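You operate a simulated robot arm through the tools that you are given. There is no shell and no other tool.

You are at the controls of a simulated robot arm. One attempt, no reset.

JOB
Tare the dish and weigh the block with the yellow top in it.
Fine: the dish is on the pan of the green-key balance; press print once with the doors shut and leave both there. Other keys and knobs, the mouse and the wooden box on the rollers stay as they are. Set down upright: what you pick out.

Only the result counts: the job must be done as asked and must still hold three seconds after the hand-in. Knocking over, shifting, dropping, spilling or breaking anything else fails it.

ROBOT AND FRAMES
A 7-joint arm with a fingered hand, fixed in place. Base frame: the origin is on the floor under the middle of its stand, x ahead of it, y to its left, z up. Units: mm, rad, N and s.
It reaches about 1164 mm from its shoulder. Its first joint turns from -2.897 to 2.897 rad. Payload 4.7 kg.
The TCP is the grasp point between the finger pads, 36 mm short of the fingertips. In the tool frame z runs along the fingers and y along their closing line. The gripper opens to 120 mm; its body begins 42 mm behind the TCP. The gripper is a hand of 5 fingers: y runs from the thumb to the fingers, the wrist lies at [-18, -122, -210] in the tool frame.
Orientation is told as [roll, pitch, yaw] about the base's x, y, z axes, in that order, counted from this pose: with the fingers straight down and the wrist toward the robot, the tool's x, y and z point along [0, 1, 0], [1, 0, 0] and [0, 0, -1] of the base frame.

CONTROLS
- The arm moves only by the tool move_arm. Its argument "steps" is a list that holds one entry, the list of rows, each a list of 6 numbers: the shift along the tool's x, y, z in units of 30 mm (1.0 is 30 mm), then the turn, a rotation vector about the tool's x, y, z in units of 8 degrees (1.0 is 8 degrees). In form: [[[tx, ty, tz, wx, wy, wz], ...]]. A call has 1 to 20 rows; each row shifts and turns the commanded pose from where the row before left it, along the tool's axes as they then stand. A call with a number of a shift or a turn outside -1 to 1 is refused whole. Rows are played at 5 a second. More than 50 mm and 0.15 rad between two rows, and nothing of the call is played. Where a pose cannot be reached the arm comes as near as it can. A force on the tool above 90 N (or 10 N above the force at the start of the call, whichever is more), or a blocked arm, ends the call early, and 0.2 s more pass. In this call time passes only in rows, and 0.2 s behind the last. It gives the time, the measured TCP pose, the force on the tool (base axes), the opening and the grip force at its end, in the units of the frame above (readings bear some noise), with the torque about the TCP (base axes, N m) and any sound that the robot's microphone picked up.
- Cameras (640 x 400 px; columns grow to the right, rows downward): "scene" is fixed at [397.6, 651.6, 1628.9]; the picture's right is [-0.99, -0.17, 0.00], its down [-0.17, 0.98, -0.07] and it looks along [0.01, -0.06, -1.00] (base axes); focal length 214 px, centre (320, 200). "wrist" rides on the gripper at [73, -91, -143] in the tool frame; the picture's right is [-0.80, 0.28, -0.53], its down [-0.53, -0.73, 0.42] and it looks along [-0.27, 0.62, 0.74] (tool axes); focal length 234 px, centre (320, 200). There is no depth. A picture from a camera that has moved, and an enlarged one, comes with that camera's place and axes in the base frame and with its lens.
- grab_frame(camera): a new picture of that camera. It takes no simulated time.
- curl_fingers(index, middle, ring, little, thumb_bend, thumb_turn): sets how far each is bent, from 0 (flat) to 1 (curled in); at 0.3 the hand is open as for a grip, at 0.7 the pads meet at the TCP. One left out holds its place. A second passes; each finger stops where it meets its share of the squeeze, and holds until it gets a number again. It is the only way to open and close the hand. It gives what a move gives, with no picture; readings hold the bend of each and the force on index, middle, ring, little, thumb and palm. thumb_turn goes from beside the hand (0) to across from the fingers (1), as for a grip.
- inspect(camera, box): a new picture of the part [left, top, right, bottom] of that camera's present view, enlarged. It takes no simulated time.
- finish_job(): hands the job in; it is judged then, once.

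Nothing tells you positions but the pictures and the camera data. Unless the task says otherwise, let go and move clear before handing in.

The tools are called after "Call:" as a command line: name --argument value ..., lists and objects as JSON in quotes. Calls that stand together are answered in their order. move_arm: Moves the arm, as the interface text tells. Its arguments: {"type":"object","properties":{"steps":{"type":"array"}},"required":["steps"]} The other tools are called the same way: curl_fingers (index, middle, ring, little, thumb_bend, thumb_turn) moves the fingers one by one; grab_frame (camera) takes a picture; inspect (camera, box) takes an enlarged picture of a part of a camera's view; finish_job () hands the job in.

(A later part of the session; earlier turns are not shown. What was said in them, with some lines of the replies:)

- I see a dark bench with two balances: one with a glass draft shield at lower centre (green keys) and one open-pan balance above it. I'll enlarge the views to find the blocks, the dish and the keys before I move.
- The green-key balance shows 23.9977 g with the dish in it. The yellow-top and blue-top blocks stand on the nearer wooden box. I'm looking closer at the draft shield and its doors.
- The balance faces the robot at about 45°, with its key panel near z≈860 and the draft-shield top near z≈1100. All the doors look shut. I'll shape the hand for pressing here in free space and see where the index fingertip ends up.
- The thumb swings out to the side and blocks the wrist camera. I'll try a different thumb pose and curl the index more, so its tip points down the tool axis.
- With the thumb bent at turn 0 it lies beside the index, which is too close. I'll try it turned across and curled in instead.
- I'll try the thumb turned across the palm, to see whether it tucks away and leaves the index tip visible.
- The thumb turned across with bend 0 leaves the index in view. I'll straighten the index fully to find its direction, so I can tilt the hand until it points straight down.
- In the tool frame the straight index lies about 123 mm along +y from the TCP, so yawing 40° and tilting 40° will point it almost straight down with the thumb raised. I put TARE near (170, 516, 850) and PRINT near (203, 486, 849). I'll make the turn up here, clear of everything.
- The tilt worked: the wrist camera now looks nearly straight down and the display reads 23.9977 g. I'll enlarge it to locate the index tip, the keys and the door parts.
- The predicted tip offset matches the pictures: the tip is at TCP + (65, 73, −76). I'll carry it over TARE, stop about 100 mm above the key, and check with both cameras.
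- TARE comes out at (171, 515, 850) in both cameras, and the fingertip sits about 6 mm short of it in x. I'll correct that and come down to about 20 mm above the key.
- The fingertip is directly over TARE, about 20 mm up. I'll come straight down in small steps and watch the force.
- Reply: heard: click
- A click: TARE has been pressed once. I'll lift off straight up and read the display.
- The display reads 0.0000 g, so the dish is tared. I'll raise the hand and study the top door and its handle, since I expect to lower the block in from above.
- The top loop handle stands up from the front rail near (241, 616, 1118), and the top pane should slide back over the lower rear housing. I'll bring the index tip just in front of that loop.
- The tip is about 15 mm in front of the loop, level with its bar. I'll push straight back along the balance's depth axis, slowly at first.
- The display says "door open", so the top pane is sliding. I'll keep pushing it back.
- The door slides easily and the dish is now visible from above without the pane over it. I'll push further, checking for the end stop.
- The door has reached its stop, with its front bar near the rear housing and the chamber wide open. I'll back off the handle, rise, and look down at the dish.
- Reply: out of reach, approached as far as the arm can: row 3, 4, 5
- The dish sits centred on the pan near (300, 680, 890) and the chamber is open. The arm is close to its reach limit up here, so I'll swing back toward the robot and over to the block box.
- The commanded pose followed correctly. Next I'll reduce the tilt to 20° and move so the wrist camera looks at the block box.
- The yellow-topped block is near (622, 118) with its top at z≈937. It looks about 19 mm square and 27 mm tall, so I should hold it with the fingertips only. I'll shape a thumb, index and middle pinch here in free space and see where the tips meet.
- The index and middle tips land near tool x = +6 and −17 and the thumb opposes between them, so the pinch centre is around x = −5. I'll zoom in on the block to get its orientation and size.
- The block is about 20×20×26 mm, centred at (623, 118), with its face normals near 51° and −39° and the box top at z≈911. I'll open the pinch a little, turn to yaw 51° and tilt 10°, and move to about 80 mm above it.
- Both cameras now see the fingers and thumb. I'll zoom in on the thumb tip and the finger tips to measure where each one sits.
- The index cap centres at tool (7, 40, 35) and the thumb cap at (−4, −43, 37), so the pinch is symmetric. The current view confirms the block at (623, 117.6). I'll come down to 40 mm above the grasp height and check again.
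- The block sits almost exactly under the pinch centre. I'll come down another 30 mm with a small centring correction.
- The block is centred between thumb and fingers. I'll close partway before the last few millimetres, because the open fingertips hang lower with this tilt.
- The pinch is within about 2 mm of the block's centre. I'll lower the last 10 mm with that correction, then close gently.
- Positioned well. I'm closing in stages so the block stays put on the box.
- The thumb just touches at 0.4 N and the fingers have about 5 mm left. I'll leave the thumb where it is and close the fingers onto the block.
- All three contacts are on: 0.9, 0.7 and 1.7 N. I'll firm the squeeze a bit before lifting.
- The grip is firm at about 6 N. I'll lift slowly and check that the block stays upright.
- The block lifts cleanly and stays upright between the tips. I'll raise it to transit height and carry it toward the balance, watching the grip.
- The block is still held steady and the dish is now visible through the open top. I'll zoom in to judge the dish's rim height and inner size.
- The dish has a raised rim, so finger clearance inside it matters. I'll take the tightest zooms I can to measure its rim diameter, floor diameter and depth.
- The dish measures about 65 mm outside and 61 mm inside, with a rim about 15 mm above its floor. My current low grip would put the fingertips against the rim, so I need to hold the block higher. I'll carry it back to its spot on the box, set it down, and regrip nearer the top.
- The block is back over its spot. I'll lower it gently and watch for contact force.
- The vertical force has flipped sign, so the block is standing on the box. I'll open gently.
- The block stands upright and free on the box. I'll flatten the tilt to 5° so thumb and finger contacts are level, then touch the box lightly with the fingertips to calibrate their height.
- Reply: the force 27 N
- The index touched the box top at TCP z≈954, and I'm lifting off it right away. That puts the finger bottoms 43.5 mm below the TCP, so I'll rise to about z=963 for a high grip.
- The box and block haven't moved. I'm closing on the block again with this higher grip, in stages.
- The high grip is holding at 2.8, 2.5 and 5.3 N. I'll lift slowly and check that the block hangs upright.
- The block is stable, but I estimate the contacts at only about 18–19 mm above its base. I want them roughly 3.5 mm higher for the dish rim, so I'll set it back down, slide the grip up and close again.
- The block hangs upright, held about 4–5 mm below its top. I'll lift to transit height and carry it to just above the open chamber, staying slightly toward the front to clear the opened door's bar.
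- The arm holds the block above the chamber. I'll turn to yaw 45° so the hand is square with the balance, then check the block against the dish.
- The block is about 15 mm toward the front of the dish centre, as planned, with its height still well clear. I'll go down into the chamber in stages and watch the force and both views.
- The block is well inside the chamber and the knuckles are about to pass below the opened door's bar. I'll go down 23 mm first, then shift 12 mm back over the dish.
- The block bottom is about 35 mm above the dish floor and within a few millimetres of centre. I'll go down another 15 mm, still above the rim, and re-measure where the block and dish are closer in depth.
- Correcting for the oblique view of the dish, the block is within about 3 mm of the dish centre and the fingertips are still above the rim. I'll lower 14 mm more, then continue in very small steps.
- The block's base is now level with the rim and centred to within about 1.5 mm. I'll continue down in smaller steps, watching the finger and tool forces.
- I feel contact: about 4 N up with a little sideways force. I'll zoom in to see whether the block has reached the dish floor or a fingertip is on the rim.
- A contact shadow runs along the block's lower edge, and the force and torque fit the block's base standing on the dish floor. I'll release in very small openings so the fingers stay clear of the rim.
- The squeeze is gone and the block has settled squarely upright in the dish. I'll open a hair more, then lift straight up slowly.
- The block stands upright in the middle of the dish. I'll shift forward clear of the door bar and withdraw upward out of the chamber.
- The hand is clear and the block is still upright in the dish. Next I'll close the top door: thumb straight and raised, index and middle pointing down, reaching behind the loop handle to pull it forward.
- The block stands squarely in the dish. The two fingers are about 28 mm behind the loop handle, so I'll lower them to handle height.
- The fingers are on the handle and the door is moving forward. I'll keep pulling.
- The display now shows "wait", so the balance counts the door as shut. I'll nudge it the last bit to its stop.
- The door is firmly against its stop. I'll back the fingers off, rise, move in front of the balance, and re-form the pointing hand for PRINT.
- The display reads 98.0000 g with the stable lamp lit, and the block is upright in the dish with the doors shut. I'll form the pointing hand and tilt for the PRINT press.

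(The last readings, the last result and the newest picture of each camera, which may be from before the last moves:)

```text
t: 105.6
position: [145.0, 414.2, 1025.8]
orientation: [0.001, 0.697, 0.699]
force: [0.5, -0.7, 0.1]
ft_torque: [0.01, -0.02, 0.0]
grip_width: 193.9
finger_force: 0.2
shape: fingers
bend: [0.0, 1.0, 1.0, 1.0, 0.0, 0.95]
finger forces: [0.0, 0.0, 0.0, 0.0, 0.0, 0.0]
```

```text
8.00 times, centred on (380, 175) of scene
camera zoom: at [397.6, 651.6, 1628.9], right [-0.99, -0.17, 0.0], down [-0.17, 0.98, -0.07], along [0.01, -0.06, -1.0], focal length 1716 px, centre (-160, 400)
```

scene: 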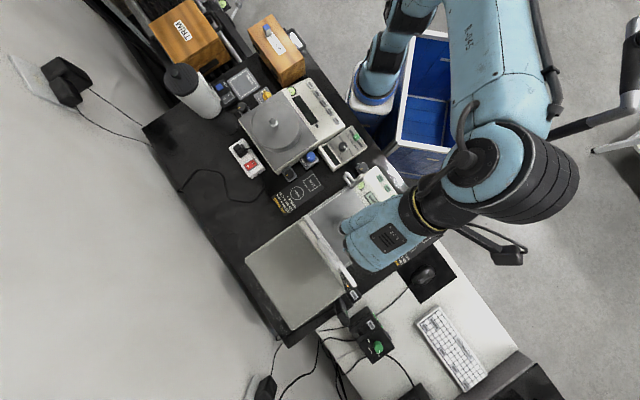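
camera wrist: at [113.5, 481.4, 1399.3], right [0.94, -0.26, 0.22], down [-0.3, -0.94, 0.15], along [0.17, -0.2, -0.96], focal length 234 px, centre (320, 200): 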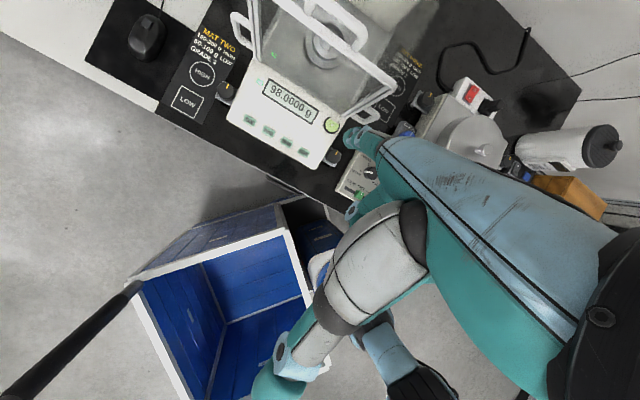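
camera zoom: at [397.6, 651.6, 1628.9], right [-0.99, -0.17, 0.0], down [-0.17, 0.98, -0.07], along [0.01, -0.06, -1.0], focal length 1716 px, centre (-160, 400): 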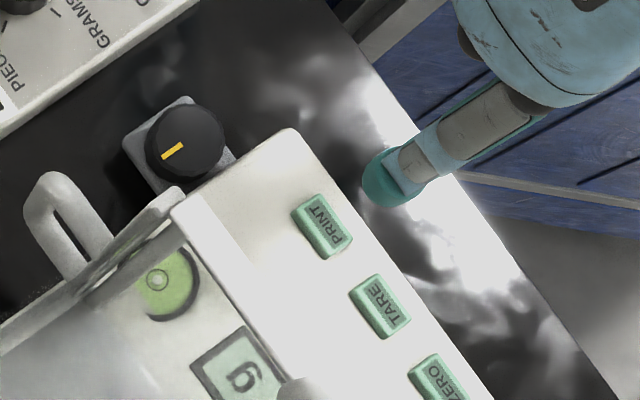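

The finger is lined up the same way it was for TARE, now over PRINT at about (204, 484). I'll come straight down to 20 mm above the key.

Call:
move_arm --steps '[[[0, 0.4285, 0.5107, 0, 0, 0], [0, 0.4285, 0.5107, 0, 0, 0], [0, 0.4285, 0.5107, 0, 0, 0], [0, 0.4285, 0.5107, 0, 0, 0]]]'

Call:
inspect --camera "wrist" --box '[240, 80, 400, 180]'

Call:
inspect --camera "scene" --box '[340, 150, 420, 200]'

```text
t: 106.6
position: [146.5, 412.5, 943.9]
orientation: [0.0, 0.698, 0.697]
force: [0.0, 0.1, -0.4]
ft_torque: [0.02, 0.0, 0.04]
grip_width: 194.2
finger_force: 0.1
shape: fingers
bend: [0.0, 1.0, 1.0, 1.0, 0.0, 0.95]
finger forces: [0.0, 0.0, 0.1, 0.0, 0.0, 0.0]
```

```text
4.00 times, centred on (320, 130) of wrist
camera zoom: at [115.2, 482.2, 1113.3], right [0.94, -0.26, 0.22], down [-0.3, -0.94, 0.15], along [0.17, -0.2, -0.96], focal length 937 px, centre (320, 480)
```

zoom: 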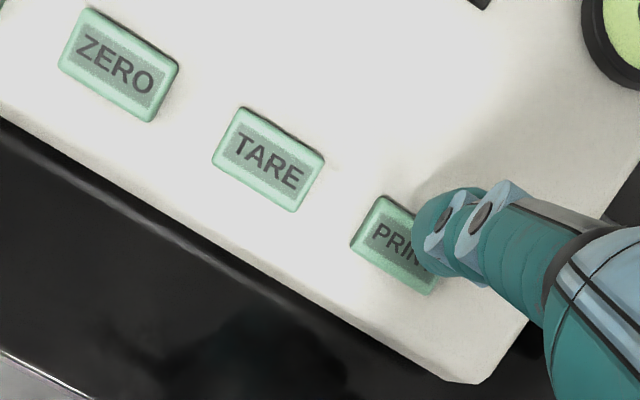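

```text
8.00 times, centred on (380, 175) of scene
camera zoom: at [397.6, 651.6, 1628.9], right [-0.99, -0.17, 0.0], down [-0.17, 0.98, -0.07], along [0.01, -0.06, -1.0], focal length 1716 px, centre (-160, 400)
```

zoom: 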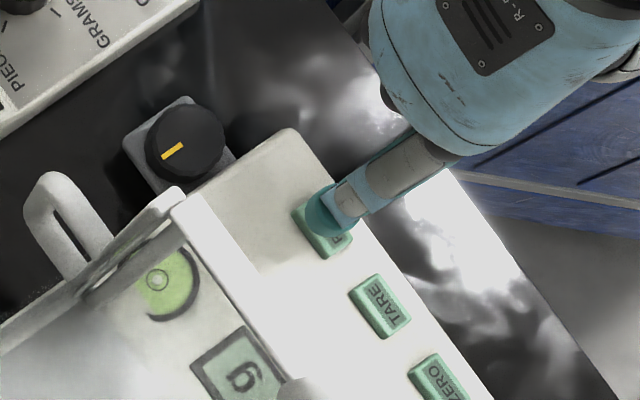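

Call:
inspect --camera "scene" --box '[340, 180, 420, 230]'

Call:
move_arm --steps '[[[0, 0.107, 0.1277, 0, 0, 0], [0, 0.107, 0.1277, 0, 0, 0]]]'

Call:
inspect --camera "wrist" --box '[240, 80, 400, 180]'

```text
8.00 times, centred on (380, 205) of scene
camera zoom: at [397.6, 651.6, 1628.9], right [-0.99, -0.17, 0.0], down [-0.17, 0.98, -0.07], along [0.01, -0.06, -1.0], focal length 1716 px, centre (-160, 160)
```

zoom: 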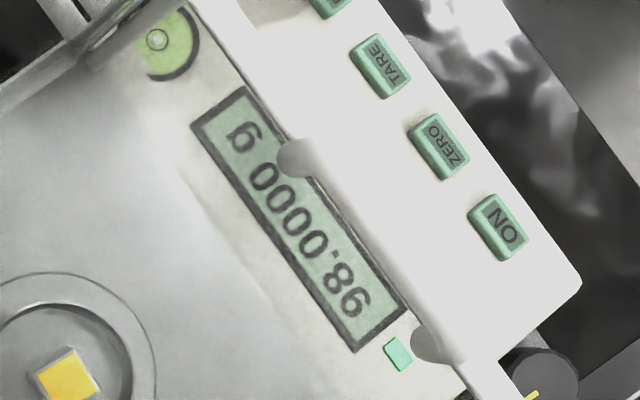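

```text
t: 107.2
position: [145.8, 412.8, 934.0]
orientation: [0.001, 0.698, 0.697]
force: [-0.3, 0.3, -0.3]
ft_torque: [0.04, 0.02, -0.01]
grip_width: 194.2
finger_force: 0.1
shape: fingers
bend: [0.0, 1.0, 1.0, 1.0, 0.0, 0.95]
finger forces: [0.1, 0.0, 0.0, 0.0, 0.0, 0.0]
```

```text
4.00 times, centred on (320, 130) of wrist
camera zoom: at [115.0, 482.9, 1103.3], right [0.94, -0.26, 0.22], down [-0.3, -0.94, 0.15], along [0.17, -0.2, -0.96], focal length 937 px, centre (320, 480)
```

zoom: 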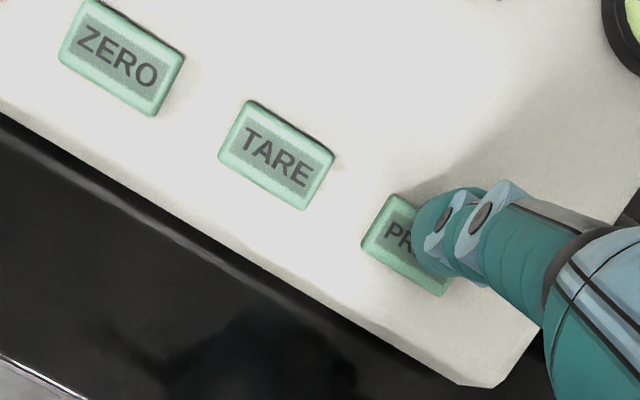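

The reading is stable at 98.0000 g with the lamp on. Now I'm pressing in small single steps, stopping at the first click.

Call:
move_arm --steps '[[[0, 0.0643, 0.0766, 0, 0, 0]]]'

```text
t: 107.6
position: [144.6, 413.7, 932.0]
orientation: [0.0, 0.698, 0.697]
force: [0.4, -0.7, 0.3]
ft_torque: [0.01, 0.02, 0.0]
grip_width: 194.1
finger_force: 0.1
shape: fingers
bend: [0.0, 1.0, 1.0, 1.0, 0.0, 0.95]
finger forces: [0.0, 0.0, 0.0, 0.0, 0.1, 0.1]
```

Call:
move_arm --steps '[[[0, 0.0322, 0.0383, 0, 0, 0]]]'

```text
t: 108.0
position: [144.9, 414.1, 929.9]
orientation: [0.001, 0.699, 0.698]
force: [-0.3, -0.3, 0.8]
ft_torque: [0.09, -0.05, -0.01]
grip_width: 194.1
finger_force: 0.7
shape: fingers
bend: [0.0, 1.0, 1.0, 1.0, 0.0, 0.95]
finger forces: [0.6, 0.0, 0.0, 0.0, 0.1, 0.1]
```

Call:
move_arm --steps '[[[0, 0.0236, 0.0281, 0, 0, 0]]]'

```text
t: 108.4
position: [144.0, 413.0, 929.9]
orientation: [0.0, 0.698, 0.698]
force: [-0.1, -0.2, 2.3]
ft_torque: [0.09, -0.12, 0.0]
grip_width: 194.0
finger_force: 0.2
shape: fingers
bend: [0.0, 1.0, 1.0, 1.0, 0.0, 0.95]
finger forces: [1.2, 0.0, 0.0, 0.0, 0.1, 0.0]
```

Call:
move_arm --steps '[[[0, 0.0171, 0.0204, 0, 0, 0]]]'

```text
t: 108.8
position: [144.7, 412.5, 929.7]
orientation: [-0.001, 0.698, 0.698]
force: [0.1, 0.3, 1.7]
ft_torque: [0.16, -0.12, 0.04]
grip_width: 194.5
finger_force: 0.9
shape: fingers
bend: [0.0, 1.0, 1.0, 1.0, 0.0, 0.95]
finger forces: [1.8, 0.0, 0.0, 0.1, 0.0, 0.0]
heard: click
```

A single click. I'll lift straight off and check the display and the scene.

Call:
move_arm --steps '[[[0, -0.214, -0.255, 0, 0, 0], [0, -0.428, -0.51, 0, 0, 0], [0, -0.428, -0.51, 0, 0, 0], [0, -0.64, -0.765, 0, 0, 0], [0, -0.64, -0.765, 0, 0, 0]]]'

Call:
grab_frame --camera "wrist"

Call:
inspect --camera "scene" --box '[300, 150, 460, 250]'

```text
t: 110.0
position: [144.9, 412.4, 1039.6]
orientation: [0.001, 0.699, 0.695]
force: [0.0, 1.4, -0.3]
ft_torque: [-0.01, -0.03, 0.01]
grip_width: 194.1
finger_force: 0.1
shape: fingers
bend: [0.0, 1.0, 1.0, 1.0, 0.0, 0.95]
finger forces: [0.0, 0.0, 0.0, 0.1, 0.0, 0.1]
```

```text
taken
camera wrist: at [113.2, 482.4, 1209.1], right [0.94, -0.26, 0.22], down [-0.3, -0.94, 0.15], along [0.17, -0.2, -0.96], focal length 234 px, centre (320, 200)
```

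wrist: 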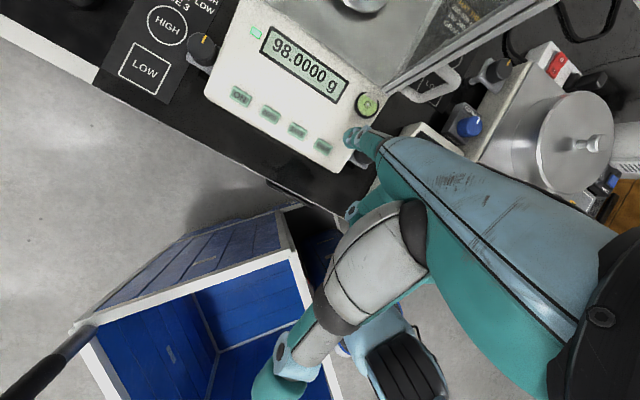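

```text
4.00 times, centred on (380, 200) of scene
camera zoom: at [397.6, 651.6, 1628.9], right [-0.99, -0.17, 0.0], down [-0.17, 0.98, -0.07], along [0.01, -0.06, -1.0], focal length 858 px, centre (80, 200)
```

zoom: 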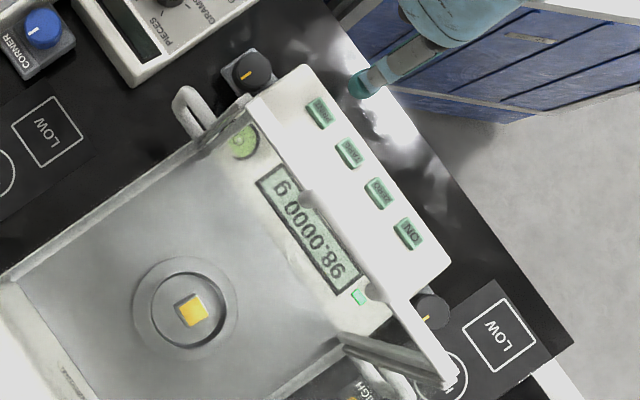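

The press registered with one click, and the display still shows 98.0000 g with the doors shut. I'll withdraw further and compare the whole scene with the start.

Call:
move_arm --steps '[[[0, -0.64, -0.765, 0, 0, 0], [0, -0.64, -0.765, 0, 0, 0], [0, -0.64, -0.765, 0, 0, 0], [0, -0.64, -0.765, 0, 0, 0]]]'

Call:
grab_frame --camera "scene"

Call:
inspect --camera "scene" --box '[240, 5, 320, 55]'

Call:
inspect --camera "scene" --box '[324, 205, 372, 250]'

Call:
inspect --camera "wrist" --box '[200, 0, 420, 160]'

```text
t: 111.0
position: [144.5, 412.9, 1159.2]
orientation: [0.0, 0.699, 0.697]
force: [0.3, 0.3, 0.6]
ft_torque: [-0.05, -0.02, 0.03]
grip_width: 193.9
finger_force: 0.0
shape: fingers
bend: [0.0, 1.0, 1.0, 1.0, 0.0, 0.95]
finger forces: [0.0, 0.0, 0.0, 0.1, 0.0, 0.0]
```

```text
taken
```

scene: 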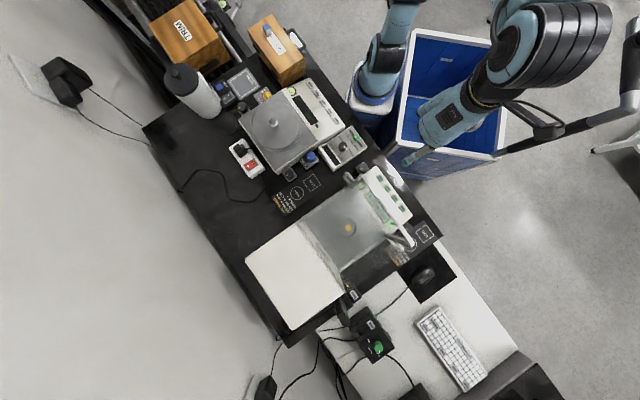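

```text
8.00 times, centred on (280, 30) of scene
camera zoom: at [397.6, 651.6, 1628.9], right [-0.99, -0.17, 0.0], down [-0.17, 0.98, -0.07], along [0.01, -0.06, -1.0], focal length 1716 px, centre (640, 1560)
```

zoom: 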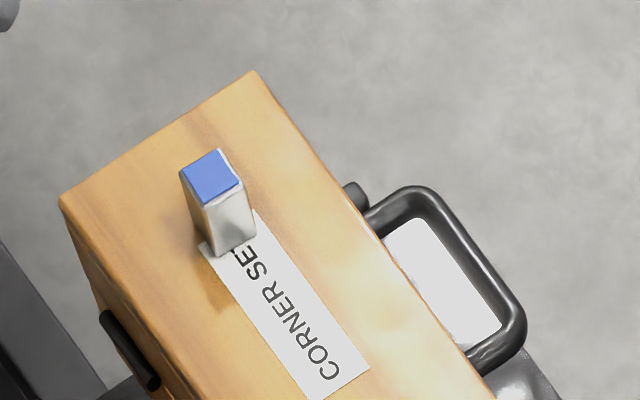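

```text
8.89 times, centred on (348, 228) of scene
camera zoom: at [397.6, 651.6, 1628.9], right [-0.99, -0.17, 0.0], down [-0.17, 0.98, -0.07], along [0.01, -0.06, -1.0], focal length 1906 px, centre (71, -44)
```

zoom: 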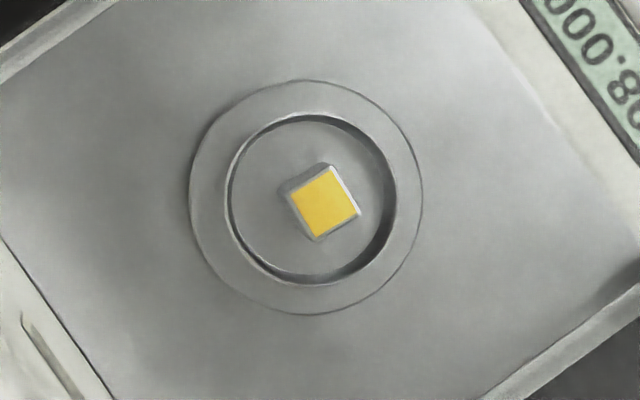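

```text
2.50 times, centred on (310, 80) of wrist
camera zoom: at [114.1, 483.5, 1328.3], right [0.94, -0.26, 0.22], down [-0.3, -0.94, 0.15], along [0.17, -0.2, -0.96], focal length 585 px, centre (345, 500)
```

zoom: 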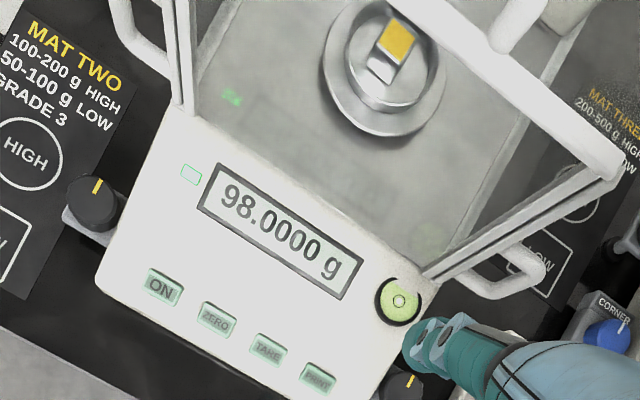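

The block stands upright in the dish, the display holds 98.0000 g with the doors shut, and PRINT was pressed once. The blue-top block, both boxes, the knobs and the mouse are where they started, and the hand is clear, so I'm handing in.

Call:
finish_job

```text
The job is handed in.
```

The block with the yellow top is weighed: the green-key balance reads 98.0000 g net. I handed the job in with the block upright in the dish on the pan and all doors shut.

- **Tare:** I pressed TARE once with the doors shut. The display went from 23.9977 g to 0.0000 g.
- **Placing the block:** I opened the top door, set the block in the middle of the dish, and pulled the door shut again.
- **Print:** once the display was steady at 98.0000 g, I pressed PRINT and heard one click. Nothing I could see showed the print itself; the TARE press gave the same click and worked.

**Handling on the way:**
- I first gripped the block too low to clear the dish rim. I carried it back to the nearer wooden box (labelled "CORNER SET") and regripped it there higher up.
- While checking finger height I pressed the box top with about 27 N. The box didn't move in the pictures.

In the final pictures the blue-top block, both wooden boxes, the mouse and the other keys and knobs looked unchanged from the start.
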